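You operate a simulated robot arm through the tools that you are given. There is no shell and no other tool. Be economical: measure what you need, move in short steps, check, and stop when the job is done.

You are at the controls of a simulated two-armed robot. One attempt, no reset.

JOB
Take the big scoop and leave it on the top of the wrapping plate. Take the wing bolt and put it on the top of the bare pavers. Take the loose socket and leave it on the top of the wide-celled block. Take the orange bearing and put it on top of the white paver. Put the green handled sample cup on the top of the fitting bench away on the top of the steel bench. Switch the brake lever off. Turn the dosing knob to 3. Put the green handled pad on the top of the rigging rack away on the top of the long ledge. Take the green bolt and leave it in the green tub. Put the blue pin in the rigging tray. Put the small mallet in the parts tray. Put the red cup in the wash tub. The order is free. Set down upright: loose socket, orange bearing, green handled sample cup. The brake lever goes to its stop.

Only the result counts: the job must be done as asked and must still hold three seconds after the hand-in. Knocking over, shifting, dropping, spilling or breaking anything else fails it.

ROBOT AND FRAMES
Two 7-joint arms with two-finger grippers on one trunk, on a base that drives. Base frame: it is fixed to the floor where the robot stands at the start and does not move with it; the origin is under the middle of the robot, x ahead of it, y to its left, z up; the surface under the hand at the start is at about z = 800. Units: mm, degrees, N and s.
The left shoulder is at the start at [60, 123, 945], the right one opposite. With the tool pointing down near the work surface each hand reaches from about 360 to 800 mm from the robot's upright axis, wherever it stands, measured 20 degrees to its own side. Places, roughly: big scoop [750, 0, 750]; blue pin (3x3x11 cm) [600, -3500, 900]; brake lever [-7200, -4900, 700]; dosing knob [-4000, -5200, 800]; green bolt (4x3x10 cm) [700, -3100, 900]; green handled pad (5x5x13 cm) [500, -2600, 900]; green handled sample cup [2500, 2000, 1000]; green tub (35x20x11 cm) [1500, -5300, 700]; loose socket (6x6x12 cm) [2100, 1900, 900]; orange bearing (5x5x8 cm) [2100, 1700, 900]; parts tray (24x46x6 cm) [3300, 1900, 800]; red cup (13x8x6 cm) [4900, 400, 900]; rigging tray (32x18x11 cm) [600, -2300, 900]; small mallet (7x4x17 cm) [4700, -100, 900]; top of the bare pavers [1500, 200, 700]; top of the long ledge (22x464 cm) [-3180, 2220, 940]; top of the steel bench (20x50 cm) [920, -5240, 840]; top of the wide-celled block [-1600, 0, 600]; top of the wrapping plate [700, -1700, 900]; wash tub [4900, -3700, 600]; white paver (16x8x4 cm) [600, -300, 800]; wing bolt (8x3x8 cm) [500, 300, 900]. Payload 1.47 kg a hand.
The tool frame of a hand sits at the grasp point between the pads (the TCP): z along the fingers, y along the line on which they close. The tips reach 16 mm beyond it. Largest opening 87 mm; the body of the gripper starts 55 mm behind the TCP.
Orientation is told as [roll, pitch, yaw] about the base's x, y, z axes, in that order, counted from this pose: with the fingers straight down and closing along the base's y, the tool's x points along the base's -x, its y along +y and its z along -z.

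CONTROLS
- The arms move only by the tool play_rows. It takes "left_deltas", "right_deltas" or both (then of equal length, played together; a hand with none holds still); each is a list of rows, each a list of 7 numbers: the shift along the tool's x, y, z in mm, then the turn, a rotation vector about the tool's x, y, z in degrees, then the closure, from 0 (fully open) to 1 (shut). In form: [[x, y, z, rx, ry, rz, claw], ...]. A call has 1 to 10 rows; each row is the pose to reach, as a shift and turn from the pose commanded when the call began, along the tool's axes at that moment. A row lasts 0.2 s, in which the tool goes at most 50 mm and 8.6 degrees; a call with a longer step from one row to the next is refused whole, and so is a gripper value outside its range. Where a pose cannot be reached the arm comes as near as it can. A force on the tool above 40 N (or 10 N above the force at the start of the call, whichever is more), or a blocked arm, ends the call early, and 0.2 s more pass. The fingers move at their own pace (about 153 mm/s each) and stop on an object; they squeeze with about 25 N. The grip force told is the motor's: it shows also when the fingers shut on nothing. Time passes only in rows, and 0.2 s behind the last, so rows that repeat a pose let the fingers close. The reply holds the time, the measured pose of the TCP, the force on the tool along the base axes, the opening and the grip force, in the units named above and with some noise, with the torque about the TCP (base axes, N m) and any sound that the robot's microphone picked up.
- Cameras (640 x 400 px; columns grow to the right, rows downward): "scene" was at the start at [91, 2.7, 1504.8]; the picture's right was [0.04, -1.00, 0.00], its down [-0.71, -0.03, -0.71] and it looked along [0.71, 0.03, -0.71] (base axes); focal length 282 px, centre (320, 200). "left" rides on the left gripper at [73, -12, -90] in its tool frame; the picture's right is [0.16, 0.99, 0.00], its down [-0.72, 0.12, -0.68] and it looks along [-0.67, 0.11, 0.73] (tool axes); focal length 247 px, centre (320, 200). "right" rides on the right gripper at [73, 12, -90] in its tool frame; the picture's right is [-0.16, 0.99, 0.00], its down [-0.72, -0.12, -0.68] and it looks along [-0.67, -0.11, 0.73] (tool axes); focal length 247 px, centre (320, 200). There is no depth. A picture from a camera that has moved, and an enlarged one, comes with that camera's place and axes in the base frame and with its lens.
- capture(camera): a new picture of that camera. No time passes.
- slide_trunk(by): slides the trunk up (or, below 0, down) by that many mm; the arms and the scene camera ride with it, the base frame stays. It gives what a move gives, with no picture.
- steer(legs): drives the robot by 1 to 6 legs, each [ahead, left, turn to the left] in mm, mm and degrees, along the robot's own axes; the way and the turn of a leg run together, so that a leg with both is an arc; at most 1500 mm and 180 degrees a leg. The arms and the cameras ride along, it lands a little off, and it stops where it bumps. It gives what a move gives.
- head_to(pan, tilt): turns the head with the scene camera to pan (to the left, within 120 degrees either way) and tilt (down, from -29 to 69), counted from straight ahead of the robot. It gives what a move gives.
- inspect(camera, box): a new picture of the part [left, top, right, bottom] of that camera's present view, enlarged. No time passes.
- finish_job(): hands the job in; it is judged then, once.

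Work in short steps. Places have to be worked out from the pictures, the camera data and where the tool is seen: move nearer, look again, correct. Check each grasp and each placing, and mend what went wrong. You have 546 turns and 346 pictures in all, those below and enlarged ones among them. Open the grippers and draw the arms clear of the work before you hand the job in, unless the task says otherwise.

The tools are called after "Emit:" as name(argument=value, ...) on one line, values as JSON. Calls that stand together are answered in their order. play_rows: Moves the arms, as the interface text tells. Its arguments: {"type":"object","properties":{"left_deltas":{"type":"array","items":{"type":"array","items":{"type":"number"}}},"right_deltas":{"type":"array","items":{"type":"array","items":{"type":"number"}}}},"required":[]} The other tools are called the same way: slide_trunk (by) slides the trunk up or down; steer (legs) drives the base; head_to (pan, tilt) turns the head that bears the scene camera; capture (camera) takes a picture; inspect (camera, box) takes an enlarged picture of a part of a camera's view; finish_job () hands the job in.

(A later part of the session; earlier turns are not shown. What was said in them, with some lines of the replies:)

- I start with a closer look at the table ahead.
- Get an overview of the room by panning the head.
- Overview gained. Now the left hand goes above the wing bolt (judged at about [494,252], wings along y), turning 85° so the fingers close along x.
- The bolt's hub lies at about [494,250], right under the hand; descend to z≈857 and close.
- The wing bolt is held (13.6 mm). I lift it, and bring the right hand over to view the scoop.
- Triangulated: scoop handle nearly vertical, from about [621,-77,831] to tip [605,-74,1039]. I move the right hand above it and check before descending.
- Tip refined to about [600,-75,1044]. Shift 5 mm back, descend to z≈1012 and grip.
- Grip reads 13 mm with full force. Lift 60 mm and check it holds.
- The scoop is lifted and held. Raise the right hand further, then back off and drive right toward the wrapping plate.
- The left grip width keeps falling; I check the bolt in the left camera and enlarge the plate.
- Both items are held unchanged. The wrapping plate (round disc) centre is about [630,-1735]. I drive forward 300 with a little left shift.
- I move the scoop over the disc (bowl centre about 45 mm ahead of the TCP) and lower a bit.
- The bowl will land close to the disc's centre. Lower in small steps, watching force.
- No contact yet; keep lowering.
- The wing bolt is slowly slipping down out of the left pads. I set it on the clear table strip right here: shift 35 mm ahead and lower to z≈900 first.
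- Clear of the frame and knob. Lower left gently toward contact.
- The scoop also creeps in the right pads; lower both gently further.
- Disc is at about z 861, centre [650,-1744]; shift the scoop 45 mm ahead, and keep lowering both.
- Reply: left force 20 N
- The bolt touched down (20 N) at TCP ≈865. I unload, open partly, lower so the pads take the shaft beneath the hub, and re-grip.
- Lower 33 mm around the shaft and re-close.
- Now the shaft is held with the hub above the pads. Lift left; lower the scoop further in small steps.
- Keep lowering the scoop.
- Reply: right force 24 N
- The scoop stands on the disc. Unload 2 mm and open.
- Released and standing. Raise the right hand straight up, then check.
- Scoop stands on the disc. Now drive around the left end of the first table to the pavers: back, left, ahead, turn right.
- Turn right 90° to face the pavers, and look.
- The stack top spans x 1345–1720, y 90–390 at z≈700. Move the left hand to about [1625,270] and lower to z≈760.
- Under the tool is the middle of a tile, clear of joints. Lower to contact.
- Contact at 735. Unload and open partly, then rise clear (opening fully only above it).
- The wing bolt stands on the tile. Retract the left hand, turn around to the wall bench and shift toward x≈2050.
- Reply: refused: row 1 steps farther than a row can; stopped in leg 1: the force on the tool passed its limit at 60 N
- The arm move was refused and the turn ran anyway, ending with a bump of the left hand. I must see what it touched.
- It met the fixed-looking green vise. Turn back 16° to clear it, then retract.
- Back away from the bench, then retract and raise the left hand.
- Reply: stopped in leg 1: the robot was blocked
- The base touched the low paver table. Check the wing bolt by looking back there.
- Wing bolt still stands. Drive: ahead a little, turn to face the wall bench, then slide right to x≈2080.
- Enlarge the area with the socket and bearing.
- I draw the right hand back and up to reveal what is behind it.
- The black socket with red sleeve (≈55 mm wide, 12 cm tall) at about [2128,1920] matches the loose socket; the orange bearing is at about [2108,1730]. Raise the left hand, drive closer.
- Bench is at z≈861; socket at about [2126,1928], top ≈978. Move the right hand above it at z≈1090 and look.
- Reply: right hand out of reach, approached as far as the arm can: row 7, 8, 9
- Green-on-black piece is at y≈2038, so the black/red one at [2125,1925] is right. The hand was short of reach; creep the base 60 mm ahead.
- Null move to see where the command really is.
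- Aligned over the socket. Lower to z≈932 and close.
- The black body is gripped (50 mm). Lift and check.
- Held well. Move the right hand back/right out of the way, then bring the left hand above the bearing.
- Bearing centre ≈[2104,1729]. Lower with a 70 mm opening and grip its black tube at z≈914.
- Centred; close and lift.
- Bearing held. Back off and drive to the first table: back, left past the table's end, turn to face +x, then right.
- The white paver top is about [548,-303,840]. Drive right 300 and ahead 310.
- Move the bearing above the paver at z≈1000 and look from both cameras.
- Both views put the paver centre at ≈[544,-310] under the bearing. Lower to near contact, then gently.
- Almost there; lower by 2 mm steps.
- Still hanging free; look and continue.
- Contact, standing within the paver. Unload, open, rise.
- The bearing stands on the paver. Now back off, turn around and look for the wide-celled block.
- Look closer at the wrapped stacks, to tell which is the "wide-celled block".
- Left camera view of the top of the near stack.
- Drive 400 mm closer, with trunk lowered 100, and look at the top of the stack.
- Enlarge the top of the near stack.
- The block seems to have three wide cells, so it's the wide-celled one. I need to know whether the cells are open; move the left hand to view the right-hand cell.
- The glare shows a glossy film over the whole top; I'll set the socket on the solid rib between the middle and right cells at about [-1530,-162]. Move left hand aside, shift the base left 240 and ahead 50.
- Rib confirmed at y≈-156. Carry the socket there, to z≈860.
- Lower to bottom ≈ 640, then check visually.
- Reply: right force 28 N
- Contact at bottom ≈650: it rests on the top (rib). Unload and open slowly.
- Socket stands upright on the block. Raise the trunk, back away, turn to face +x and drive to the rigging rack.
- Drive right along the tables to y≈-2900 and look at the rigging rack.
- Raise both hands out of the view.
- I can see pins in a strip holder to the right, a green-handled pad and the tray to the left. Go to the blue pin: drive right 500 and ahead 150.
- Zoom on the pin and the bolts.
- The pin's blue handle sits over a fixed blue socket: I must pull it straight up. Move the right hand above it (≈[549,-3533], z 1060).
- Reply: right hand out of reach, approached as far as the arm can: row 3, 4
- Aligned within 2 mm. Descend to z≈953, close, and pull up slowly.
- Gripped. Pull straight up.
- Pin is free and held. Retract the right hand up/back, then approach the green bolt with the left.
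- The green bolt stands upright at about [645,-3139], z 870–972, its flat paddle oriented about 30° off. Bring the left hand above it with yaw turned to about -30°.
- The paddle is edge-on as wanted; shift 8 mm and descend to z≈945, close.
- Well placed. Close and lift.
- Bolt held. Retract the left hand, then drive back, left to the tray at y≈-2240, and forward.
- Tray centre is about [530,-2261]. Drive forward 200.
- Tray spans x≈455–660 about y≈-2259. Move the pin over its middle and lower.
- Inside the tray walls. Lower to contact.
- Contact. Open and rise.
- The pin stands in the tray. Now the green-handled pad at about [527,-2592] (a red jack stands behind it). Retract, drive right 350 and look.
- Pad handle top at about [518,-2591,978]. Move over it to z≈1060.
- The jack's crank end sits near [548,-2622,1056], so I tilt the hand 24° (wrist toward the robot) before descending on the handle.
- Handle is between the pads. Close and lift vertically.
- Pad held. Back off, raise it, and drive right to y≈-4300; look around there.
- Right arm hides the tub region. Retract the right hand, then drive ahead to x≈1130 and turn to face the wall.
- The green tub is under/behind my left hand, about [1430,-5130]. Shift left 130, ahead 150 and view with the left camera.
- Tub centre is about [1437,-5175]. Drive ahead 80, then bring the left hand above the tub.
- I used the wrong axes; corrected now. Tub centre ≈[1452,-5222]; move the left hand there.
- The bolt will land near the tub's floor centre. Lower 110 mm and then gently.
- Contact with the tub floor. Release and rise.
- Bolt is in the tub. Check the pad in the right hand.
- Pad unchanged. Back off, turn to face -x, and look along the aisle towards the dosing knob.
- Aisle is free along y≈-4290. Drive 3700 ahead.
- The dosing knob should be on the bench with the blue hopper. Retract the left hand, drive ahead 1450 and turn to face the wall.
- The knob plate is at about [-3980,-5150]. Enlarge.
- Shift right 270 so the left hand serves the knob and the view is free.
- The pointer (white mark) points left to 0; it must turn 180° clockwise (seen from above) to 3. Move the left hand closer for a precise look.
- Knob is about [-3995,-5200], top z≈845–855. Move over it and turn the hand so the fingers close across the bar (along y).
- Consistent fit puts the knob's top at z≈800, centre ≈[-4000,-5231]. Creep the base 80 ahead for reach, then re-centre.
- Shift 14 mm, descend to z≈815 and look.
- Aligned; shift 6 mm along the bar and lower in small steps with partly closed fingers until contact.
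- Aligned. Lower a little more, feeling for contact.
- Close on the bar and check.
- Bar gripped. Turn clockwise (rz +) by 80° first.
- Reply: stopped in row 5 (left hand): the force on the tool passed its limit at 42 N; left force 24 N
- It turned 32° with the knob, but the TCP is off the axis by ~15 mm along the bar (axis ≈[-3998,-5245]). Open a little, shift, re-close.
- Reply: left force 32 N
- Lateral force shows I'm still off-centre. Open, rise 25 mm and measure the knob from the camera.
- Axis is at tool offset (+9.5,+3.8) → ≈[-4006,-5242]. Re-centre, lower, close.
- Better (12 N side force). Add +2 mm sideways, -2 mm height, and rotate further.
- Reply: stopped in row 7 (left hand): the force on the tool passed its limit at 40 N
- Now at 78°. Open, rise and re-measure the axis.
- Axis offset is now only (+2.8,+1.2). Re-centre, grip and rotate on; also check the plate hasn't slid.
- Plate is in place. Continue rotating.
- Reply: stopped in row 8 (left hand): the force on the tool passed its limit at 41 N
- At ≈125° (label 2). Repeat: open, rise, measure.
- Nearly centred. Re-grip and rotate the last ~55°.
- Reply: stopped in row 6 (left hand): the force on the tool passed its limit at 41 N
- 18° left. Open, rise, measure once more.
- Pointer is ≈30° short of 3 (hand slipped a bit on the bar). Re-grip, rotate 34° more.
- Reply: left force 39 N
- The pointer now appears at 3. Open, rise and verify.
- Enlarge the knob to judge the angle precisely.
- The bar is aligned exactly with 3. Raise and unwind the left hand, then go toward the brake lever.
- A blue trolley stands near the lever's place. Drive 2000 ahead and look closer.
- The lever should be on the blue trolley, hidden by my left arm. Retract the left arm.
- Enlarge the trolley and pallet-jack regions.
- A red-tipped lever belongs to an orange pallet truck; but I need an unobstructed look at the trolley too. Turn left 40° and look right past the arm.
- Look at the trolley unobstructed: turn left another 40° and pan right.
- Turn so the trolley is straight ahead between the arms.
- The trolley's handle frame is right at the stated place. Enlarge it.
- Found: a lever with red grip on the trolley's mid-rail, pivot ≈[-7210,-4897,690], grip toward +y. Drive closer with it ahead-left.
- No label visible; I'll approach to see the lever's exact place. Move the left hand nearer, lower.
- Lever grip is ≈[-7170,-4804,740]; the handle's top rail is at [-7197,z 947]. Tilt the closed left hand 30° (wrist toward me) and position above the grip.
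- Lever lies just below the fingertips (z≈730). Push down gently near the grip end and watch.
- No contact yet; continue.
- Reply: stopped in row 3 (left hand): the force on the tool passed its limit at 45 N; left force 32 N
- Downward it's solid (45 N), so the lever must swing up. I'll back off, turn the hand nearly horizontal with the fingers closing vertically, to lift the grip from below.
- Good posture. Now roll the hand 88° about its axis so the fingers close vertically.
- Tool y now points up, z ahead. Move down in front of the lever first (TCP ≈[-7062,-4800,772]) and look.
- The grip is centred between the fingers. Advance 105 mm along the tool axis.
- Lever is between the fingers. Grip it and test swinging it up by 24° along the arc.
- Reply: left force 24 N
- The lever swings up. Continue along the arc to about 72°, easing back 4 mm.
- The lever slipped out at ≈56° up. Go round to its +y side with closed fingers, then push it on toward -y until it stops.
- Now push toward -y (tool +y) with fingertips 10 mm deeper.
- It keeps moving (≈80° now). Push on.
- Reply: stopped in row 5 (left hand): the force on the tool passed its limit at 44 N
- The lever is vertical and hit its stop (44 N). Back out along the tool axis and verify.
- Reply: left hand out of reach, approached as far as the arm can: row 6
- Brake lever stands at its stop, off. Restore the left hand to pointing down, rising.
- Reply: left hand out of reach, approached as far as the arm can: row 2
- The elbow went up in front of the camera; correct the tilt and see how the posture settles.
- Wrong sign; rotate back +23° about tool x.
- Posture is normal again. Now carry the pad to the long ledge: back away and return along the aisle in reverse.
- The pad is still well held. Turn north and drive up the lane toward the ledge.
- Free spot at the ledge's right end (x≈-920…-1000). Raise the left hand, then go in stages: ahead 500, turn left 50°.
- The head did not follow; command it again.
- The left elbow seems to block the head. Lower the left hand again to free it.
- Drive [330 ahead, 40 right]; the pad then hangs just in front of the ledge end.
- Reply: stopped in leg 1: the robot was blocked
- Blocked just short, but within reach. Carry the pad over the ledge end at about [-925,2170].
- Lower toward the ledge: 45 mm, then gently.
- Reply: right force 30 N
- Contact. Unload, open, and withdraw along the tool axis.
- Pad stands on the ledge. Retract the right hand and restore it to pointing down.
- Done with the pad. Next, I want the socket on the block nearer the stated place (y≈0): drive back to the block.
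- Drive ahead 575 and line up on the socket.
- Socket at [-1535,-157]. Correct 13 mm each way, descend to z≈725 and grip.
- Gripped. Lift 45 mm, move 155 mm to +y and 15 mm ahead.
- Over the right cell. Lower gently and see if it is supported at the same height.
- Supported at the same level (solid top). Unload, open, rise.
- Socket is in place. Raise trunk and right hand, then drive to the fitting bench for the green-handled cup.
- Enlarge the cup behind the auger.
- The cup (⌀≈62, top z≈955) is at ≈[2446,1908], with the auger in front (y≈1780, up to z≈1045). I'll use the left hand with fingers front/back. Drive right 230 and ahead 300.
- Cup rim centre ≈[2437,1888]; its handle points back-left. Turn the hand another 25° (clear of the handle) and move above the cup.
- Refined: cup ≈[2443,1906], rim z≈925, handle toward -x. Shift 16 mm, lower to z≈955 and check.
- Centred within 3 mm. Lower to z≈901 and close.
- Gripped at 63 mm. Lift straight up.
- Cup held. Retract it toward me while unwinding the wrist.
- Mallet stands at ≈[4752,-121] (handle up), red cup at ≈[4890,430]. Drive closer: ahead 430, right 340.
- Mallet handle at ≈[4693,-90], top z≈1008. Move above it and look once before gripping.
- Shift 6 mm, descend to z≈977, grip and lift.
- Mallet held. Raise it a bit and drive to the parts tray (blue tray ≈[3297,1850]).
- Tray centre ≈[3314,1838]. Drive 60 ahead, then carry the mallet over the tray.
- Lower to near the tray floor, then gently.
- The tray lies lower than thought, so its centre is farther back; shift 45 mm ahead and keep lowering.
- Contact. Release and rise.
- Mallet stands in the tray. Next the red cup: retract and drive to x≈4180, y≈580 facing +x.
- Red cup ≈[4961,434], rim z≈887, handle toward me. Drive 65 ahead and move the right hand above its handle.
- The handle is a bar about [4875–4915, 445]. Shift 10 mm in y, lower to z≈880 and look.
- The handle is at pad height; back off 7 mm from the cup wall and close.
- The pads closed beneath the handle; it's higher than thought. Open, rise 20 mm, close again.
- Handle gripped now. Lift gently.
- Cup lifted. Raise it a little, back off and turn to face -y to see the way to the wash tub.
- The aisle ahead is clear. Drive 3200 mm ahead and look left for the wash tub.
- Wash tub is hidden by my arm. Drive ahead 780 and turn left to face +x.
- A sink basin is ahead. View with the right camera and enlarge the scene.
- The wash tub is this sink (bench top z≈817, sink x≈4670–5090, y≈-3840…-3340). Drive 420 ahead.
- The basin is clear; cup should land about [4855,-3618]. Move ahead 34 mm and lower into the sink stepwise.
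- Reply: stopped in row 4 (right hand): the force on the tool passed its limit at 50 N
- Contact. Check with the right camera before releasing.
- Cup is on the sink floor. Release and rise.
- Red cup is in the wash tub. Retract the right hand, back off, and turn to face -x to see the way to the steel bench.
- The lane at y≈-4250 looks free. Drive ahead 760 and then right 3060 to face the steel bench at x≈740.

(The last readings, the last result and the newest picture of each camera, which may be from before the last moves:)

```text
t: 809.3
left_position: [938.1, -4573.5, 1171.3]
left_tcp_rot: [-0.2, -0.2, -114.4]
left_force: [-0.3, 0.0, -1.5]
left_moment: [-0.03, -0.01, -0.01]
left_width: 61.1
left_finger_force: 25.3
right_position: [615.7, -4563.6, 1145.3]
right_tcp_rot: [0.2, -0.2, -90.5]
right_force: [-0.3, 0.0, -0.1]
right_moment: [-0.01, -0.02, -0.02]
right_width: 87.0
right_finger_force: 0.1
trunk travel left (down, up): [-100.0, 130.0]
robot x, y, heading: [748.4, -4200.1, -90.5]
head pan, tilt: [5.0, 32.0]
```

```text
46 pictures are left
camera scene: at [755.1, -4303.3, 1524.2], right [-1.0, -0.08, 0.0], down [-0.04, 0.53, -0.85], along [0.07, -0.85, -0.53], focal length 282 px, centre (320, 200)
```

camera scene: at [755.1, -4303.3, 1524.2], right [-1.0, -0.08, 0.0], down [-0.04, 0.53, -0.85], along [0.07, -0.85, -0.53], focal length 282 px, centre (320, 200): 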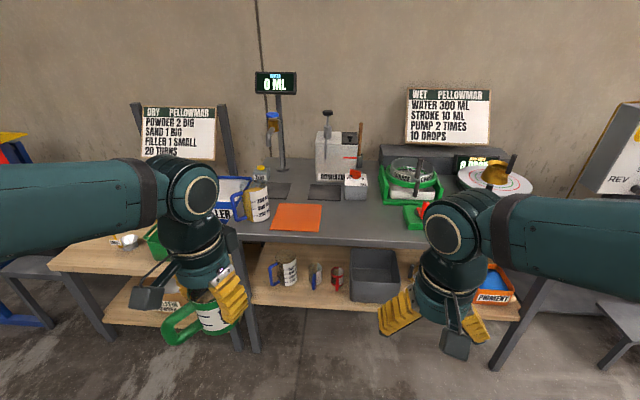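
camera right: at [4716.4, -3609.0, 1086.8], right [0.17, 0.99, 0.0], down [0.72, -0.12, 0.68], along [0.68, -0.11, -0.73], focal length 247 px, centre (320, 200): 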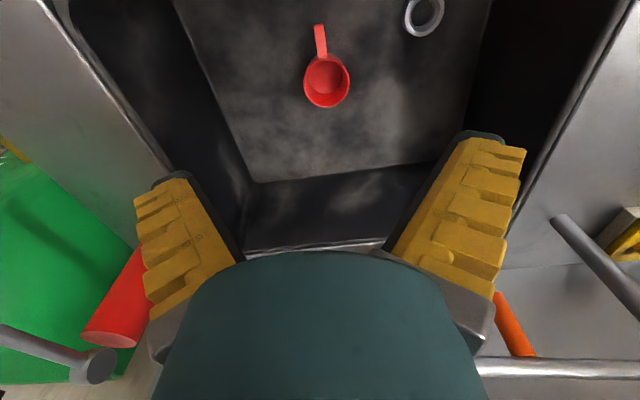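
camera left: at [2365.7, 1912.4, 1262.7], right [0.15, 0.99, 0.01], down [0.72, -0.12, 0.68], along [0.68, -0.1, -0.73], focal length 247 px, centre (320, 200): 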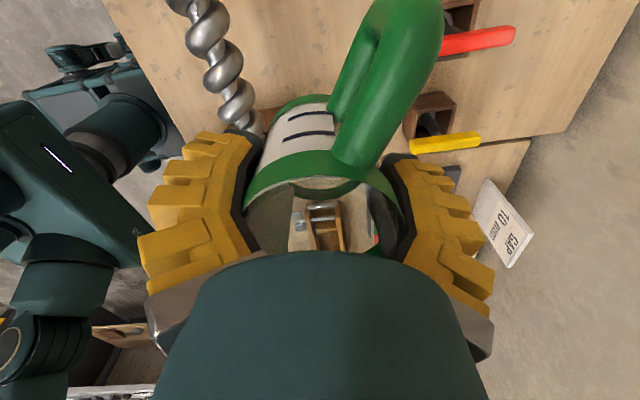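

The stated centre [920,-5240] falls on the orange sheet. Look closely at it.

Emit:
inspect(camera="scene", box=[220, 150, 400, 260])

```text
3.56 times, centred on (310, 205) of scene
camera zoom: at [755.1, -4303.3, 1524.2], right [-1.0, -0.08, 0.0], down [-0.04, 0.53, -0.85], along [0.07, -0.85, -0.53], focal length 1004 px, centre (356, 182)
```

zoom: 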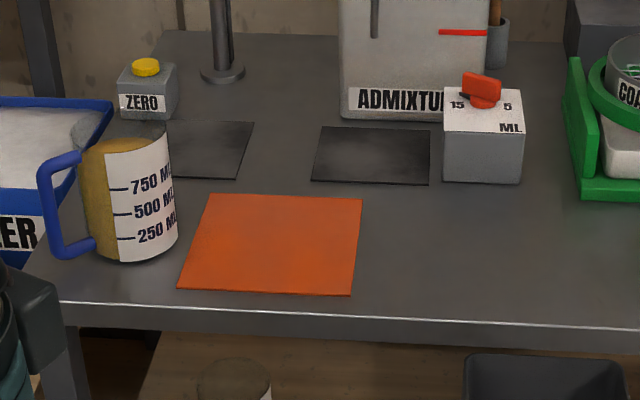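

The mat is paper-thin and lies exactly at the stated centre, so I'll set the cup there (~[905,-5240]). Drive 360 ahead.

Emit:
steer(legs=[[360, 0, 0]])

Emit:
play_rows(left_deltas=[[-42, 13, 0, 0, 0, 0, 1], [-84, 26, 0, 0, 0, 0, 1], [-126, 39, 0, 0, 0, 0, 1], [-168, 52, 0, 0, 0, 0, 1], [-210, 65, 15, 0, 0, 0, 1], [-252, 78, 40, 0, 0, 0, 1], [-290, 90, 70, 0, 0, 0, 1], [-290, 90, 115, 0, 0, 0, 1]])

Emit:
capture(camera="scene")

Emit:
capture(camera="left")

```text
t: 811.6
left_position: [938.0, -4933.1, 1170.2]
left_tcp_rot: [-0.3, -0.3, -114.0]
left_force: [0.0, -0.2, -0.7]
left_moment: [-0.01, 0.0, -0.03]
left_width: 61.1
left_finger_force: 25.3
right_position: [615.3, -4924.6, 1144.7]
right_tcp_rot: [0.1, -0.3, -90.3]
right_force: [0.9, -0.1, 0.8]
right_moment: [0.02, 0.01, -0.01]
right_width: 87.0
right_finger_force: 0.0
trunk travel left (down, up): [-100.0, 130.0]
robot x, y, heading: [751.4, -4562.6, -90.2]
head pan, tilt: [5.0, 32.0]
```

```text
refused: row 6 steps farther than a row can; nothing moved
```

```text
44 pictures are left
camera scene: at [753.4, -4664.0, 1524.1], right [-1.0, -0.08, 0.0], down [-0.04, 0.53, -0.85], along [0.07, -0.84, -0.53], focal length 282 px, centre (320, 200)
```

scene: 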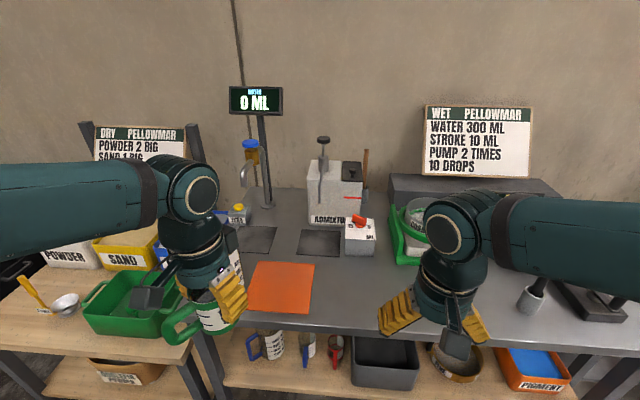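

```text
43 pictures are left
camera left: at [957.5, -4860.9, 1260.6], right [0.97, -0.26, 0.0], down [-0.19, -0.71, 0.68], along [-0.18, -0.66, -0.73], focal length 247 px, centre (320, 200)
```

left: 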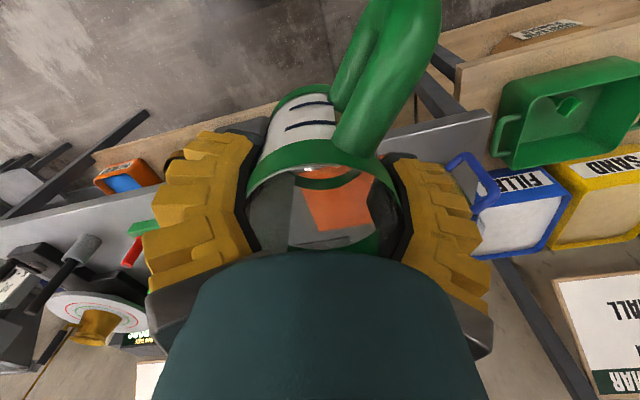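

The mat centre is [919,-5235], exactly the stated place. Carry the cup there in smaller steps.

Emit:
play_rows(left_deltas=[[-41, 15, 0, 0, 0, 0, 1], [-82, 29, 0, 0, 0, 0, 1], [-123, 44, 0, 0, 0, 0, 1], [-164, 59, 0, 0, 0, 0, 1], [-205, 74, 10, 0, 0, 0, 1], [-246, 88, 25, 0, 0, 0, 1], [-287, 103, 40, 0, 0, 0, 1], [-287, 103, 85, 0, 0, 0, 1], [-287, 103, 130, 0, 0, 0, 1], [-287, 103, 175, 0, 0, 0, 1]])

Emit:
capture(camera="scene")

```text
t: 813.8
left_position: [915.3, -5236.3, 995.2]
left_tcp_rot: [-0.2, -0.3, -114.1]
left_force: [-0.8, 0.1, -0.7]
left_moment: [-0.02, 0.01, 0.01]
left_width: 61.1
left_finger_force: 25.2
right_position: [616.0, -4924.3, 1145.6]
right_tcp_rot: [0.2, -0.4, -90.2]
right_force: [0.8, 0.6, -0.1]
right_moment: [0.02, 0.02, -0.03]
right_width: 87.1
right_finger_force: 0.2
trunk travel left (down, up): [-100.0, 130.0]
robot x, y, heading: [745.1, -4564.2, -90.2]
head pan, tilt: [5.0, 32.0]
```

```text
42 pictures are left
camera scene: at [753.7, -4663.5, 1524.1], right [-1.0, -0.08, 0.0], down [-0.04, 0.53, -0.85], along [0.07, -0.84, -0.53], focal length 282 px, centre (320, 200)
```

scene: 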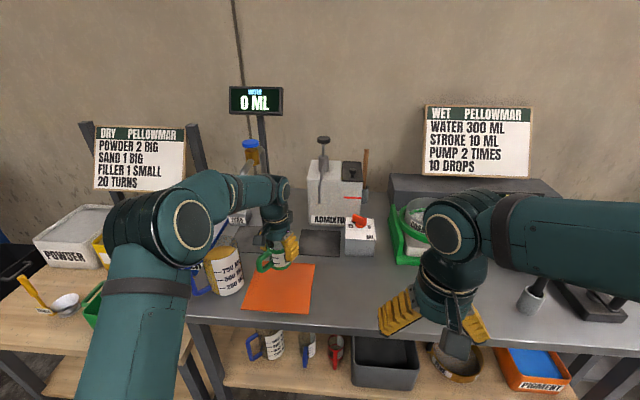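

Lower toward the bench, then in fine steps.

Emit:
play_rows(left_deltas=[[0, 0, 35, 0, 0, 0, 1], [0, 0, 70, 0, 0, 0, 1], [0, 0, 95, 0, 0, 0, 1], [0, 0, 100, 0, 0, 0, 1]])

Emit:
play_rows(left_deltas=[[0, 0, 3, 0, 0, 0, 1], [0, 0, 6, 0, 0, 0, 1], [0, 0, 9, 0, 0, 0, 1], [0, 0, 12, 0, 0, 0, 1]])

Emit:
inspect(camera="scene", box=[200, 200, 350, 330])

```text
t: 814.8
left_position: [913.8, -5237.5, 899.8]
left_tcp_rot: [0.0, -0.6, -114.2]
left_force: [0.6, -0.8, 22.5]
left_moment: [0.56, -0.34, 0.01]
left_width: 61.3
left_finger_force: 24.9
right_position: [615.7, -4923.8, 1145.2]
right_tcp_rot: [0.2, -0.4, -90.2]
right_force: [0.5, -0.3, 0.4]
right_moment: [0.01, -0.01, -0.02]
right_width: 87.1
right_finger_force: 0.0
trunk travel left (down, up): [-100.0, 130.0]
robot x, y, heading: [744.1, -4563.0, -90.2]
head pan, tilt: [5.0, 32.0]
```

```text
t: 815.7
left_position: [912.1, -5238.7, 892.2]
left_tcp_rot: [0.0, -0.9, -114.2]
left_force: [-0.2, 8.5, 12.9]
left_moment: [0.57, -0.2, 0.09]
left_width: 61.0
left_finger_force: 25.1
right_position: [616.3, -4923.7, 1145.0]
right_tcp_rot: [0.1, -0.3, -90.2]
right_force: [-0.9, -1.0, -0.7]
right_moment: [0.01, 0.02, 0.0]
right_width: 87.1
right_finger_force: 0.1
trunk travel left (down, up): [-100.0, 130.0]
robot x, y, heading: [747.6, -4563.0, -90.4]
head pan, tilt: [5.0, 32.0]
stopped in row 4 (left hand): the force on the tool passed its limit at 42 N (the readings are from after the stop); the commanded pose is now the measured one
```

```text
3.08 times, centred on (275, 265) of scene
camera zoom: at [753.3, -4661.0, 1524.0], right [-1.0, -0.08, 0.0], down [-0.04, 0.53, -0.85], along [0.07, -0.85, -0.53], focal length 869 px, centre (458, 0)
```

zoom: 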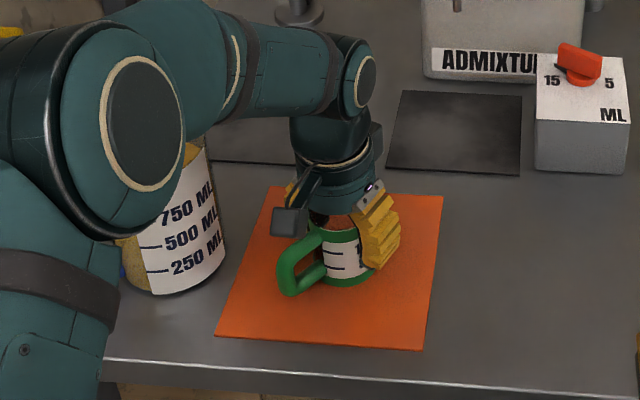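

The cup rests on the bench. Unload, open slowly, rise.

Emit:
play_rows(left_deltas=[[0, 0, -2, 0, 0, 0, 1], [0, 0, -3, 0, 0, 0, 0.2], [0, 0, -3, 0, 0, 0, 0.1], [0, 0, -3, 0, 0, 0, 0], [0, 0, -3, 0, 0, 0, 0]])

Emit:
capture(camera="left")

```text
t: 816.9
left_position: [913.1, -5239.5, 894.5]
left_tcp_rot: [0.0, -0.9, -114.0]
left_force: [0.2, -0.3, 0.3]
left_moment: [0.0, 0.0, 0.01]
left_width: 86.8
left_finger_force: 0.0
right_position: [615.3, -4924.7, 1144.8]
right_tcp_rot: [0.1, -0.3, -90.2]
right_force: [-0.4, -0.1, -0.7]
right_moment: [0.0, -0.03, -0.02]
right_width: 87.1
right_finger_force: 0.0
trunk travel left (down, up): [-100.0, 130.0]
robot x, y, heading: [744.7, -4563.0, -90.4]
head pan, tilt: [5.0, 32.0]
```

```text
40 pictures are left
camera left: at [932.9, -5167.3, 983.2], right [0.97, -0.26, 0.0], down [-0.19, -0.7, 0.69], along [-0.18, -0.67, -0.72], focal length 247 px, centre (320, 200)
```

left: 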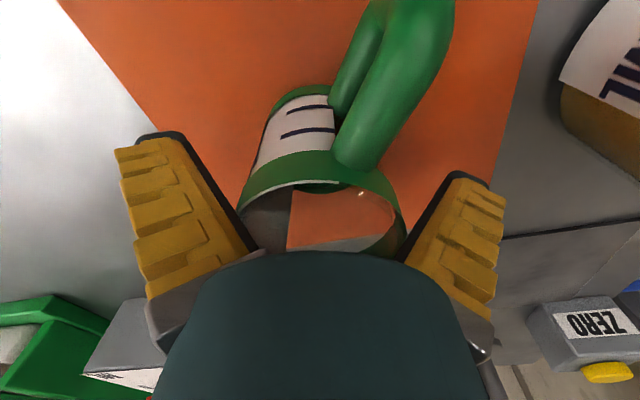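

Released. Rise straight up and verify.

Emit:
play_rows(left_deltas=[[0, 0, -25, 0, 0, 0, 0], [0, 0, -65, 0, 0, 0, 0], [0, 0, -110, 0, 0, 0, 0], [0, 0, -155, 0, 0, 0, 0], [0, 0, -200, 0, 0, 0, 0], [0, 0, -245, 0, 0, 0, 0]])

Emit:
inspect(camera="scene", box=[200, 200, 350, 330])

```text
t: 818.3
left_position: [915.4, -5236.3, 1137.8]
left_tcp_rot: [-0.1, -0.7, -114.0]
left_force: [0.0, 0.4, -0.3]
left_moment: [0.04, 0.0, 0.0]
left_width: 87.3
left_finger_force: 0.1
right_position: [615.0, -4923.8, 1145.8]
right_tcp_rot: [0.1, -0.4, -90.2]
right_force: [-0.2, -1.0, 0.8]
right_moment: [0.0, 0.0, -0.03]
right_width: 86.9
right_finger_force: 0.0
trunk travel left (down, up): [-100.0, 130.0]
robot x, y, heading: [745.4, -4565.1, -90.0]
head pan, tilt: [5.0, 32.0]
```

```text
3.08 times, centred on (275, 265) of scene
camera zoom: at [753.3, -4662.7, 1524.2], right [-1.0, -0.08, 0.0], down [-0.04, 0.53, -0.85], along [0.07, -0.85, -0.53], focal length 869 px, centre (458, 0)
```

zoom: 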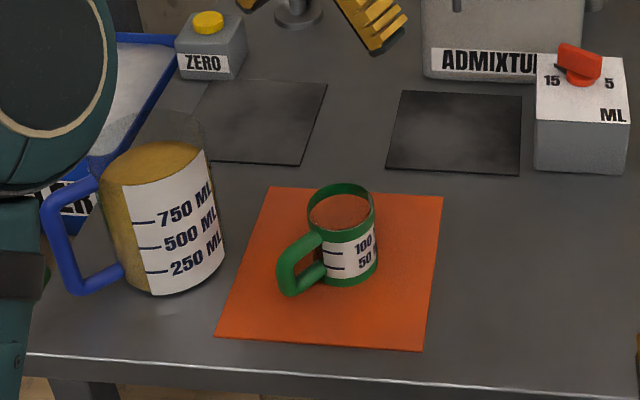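

All twelve jobs are done. Draw the arms clear by backing the base away.

Emit:
steer(legs=[[-450, 0, 0]])

Emit:
capture(camera="scene")

```text
t: 821.0
left_position: [917.0, -4787.4, 1138.1]
left_tcp_rot: [0.1, -0.8, -114.0]
left_force: [0.2, 0.0, 0.1]
left_moment: [0.01, 0.01, 0.0]
left_width: 87.0
left_finger_force: 0.1
right_position: [617.6, -4476.9, 1144.8]
right_tcp_rot: [0.1, -0.4, -90.1]
right_force: [0.1, 0.6, 0.5]
right_moment: [0.0, -0.01, -0.01]
right_width: 87.0
right_finger_force: 0.1
trunk travel left (down, up): [-100.0, 130.0]
robot x, y, heading: [749.7, -4118.5, -90.1]
head pan, tilt: [5.0, 32.0]
```

```text
38 pictures are left
camera scene: at [754.8, -4214.6, 1524.2], right [-1.0, -0.09, 0.0], down [-0.05, 0.53, -0.85], along [0.07, -0.85, -0.53], focal length 282 px, centre (320, 200)
```

scene: 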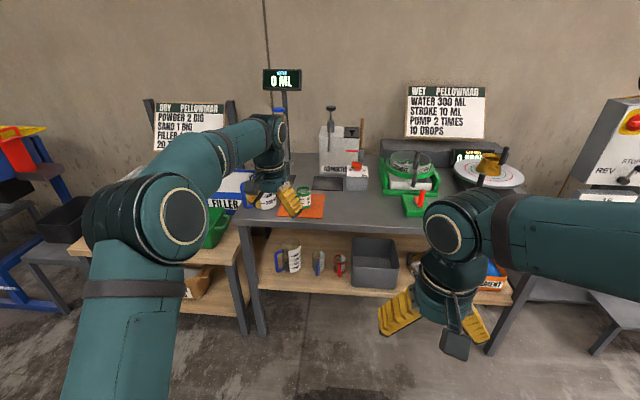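

Both grippers are open and clear of the bench, and everything is placed, so I hand the job in.

Emit:
finish_job()

```text
The job is handed in.
```

I did all twelve tasks and handed the job in; I saw no verdict beyond the confirmation that it was handed in.

Four things could count against it:
- **Bumps:** my left hand hit the green vise on the wall bench with about 60 N. The base was also blocked twice, once at the low paver table and once near the leaning pallet. I saw nothing moved, but I only looked back at the pavers afterwards.
- **Sample cup:** it stands on the thin orange mat at your stated spot on the steel bench, not directly on the steel.
- **Brake lever:** there was no ON/OFF label. It would not go down, so I swung it up to its stop and took that as off.
- **Wide-celled block:** I took the stack with three wide cells as the right one and set the socket near your stated point, although the block's middle lies about 0.3 m away.
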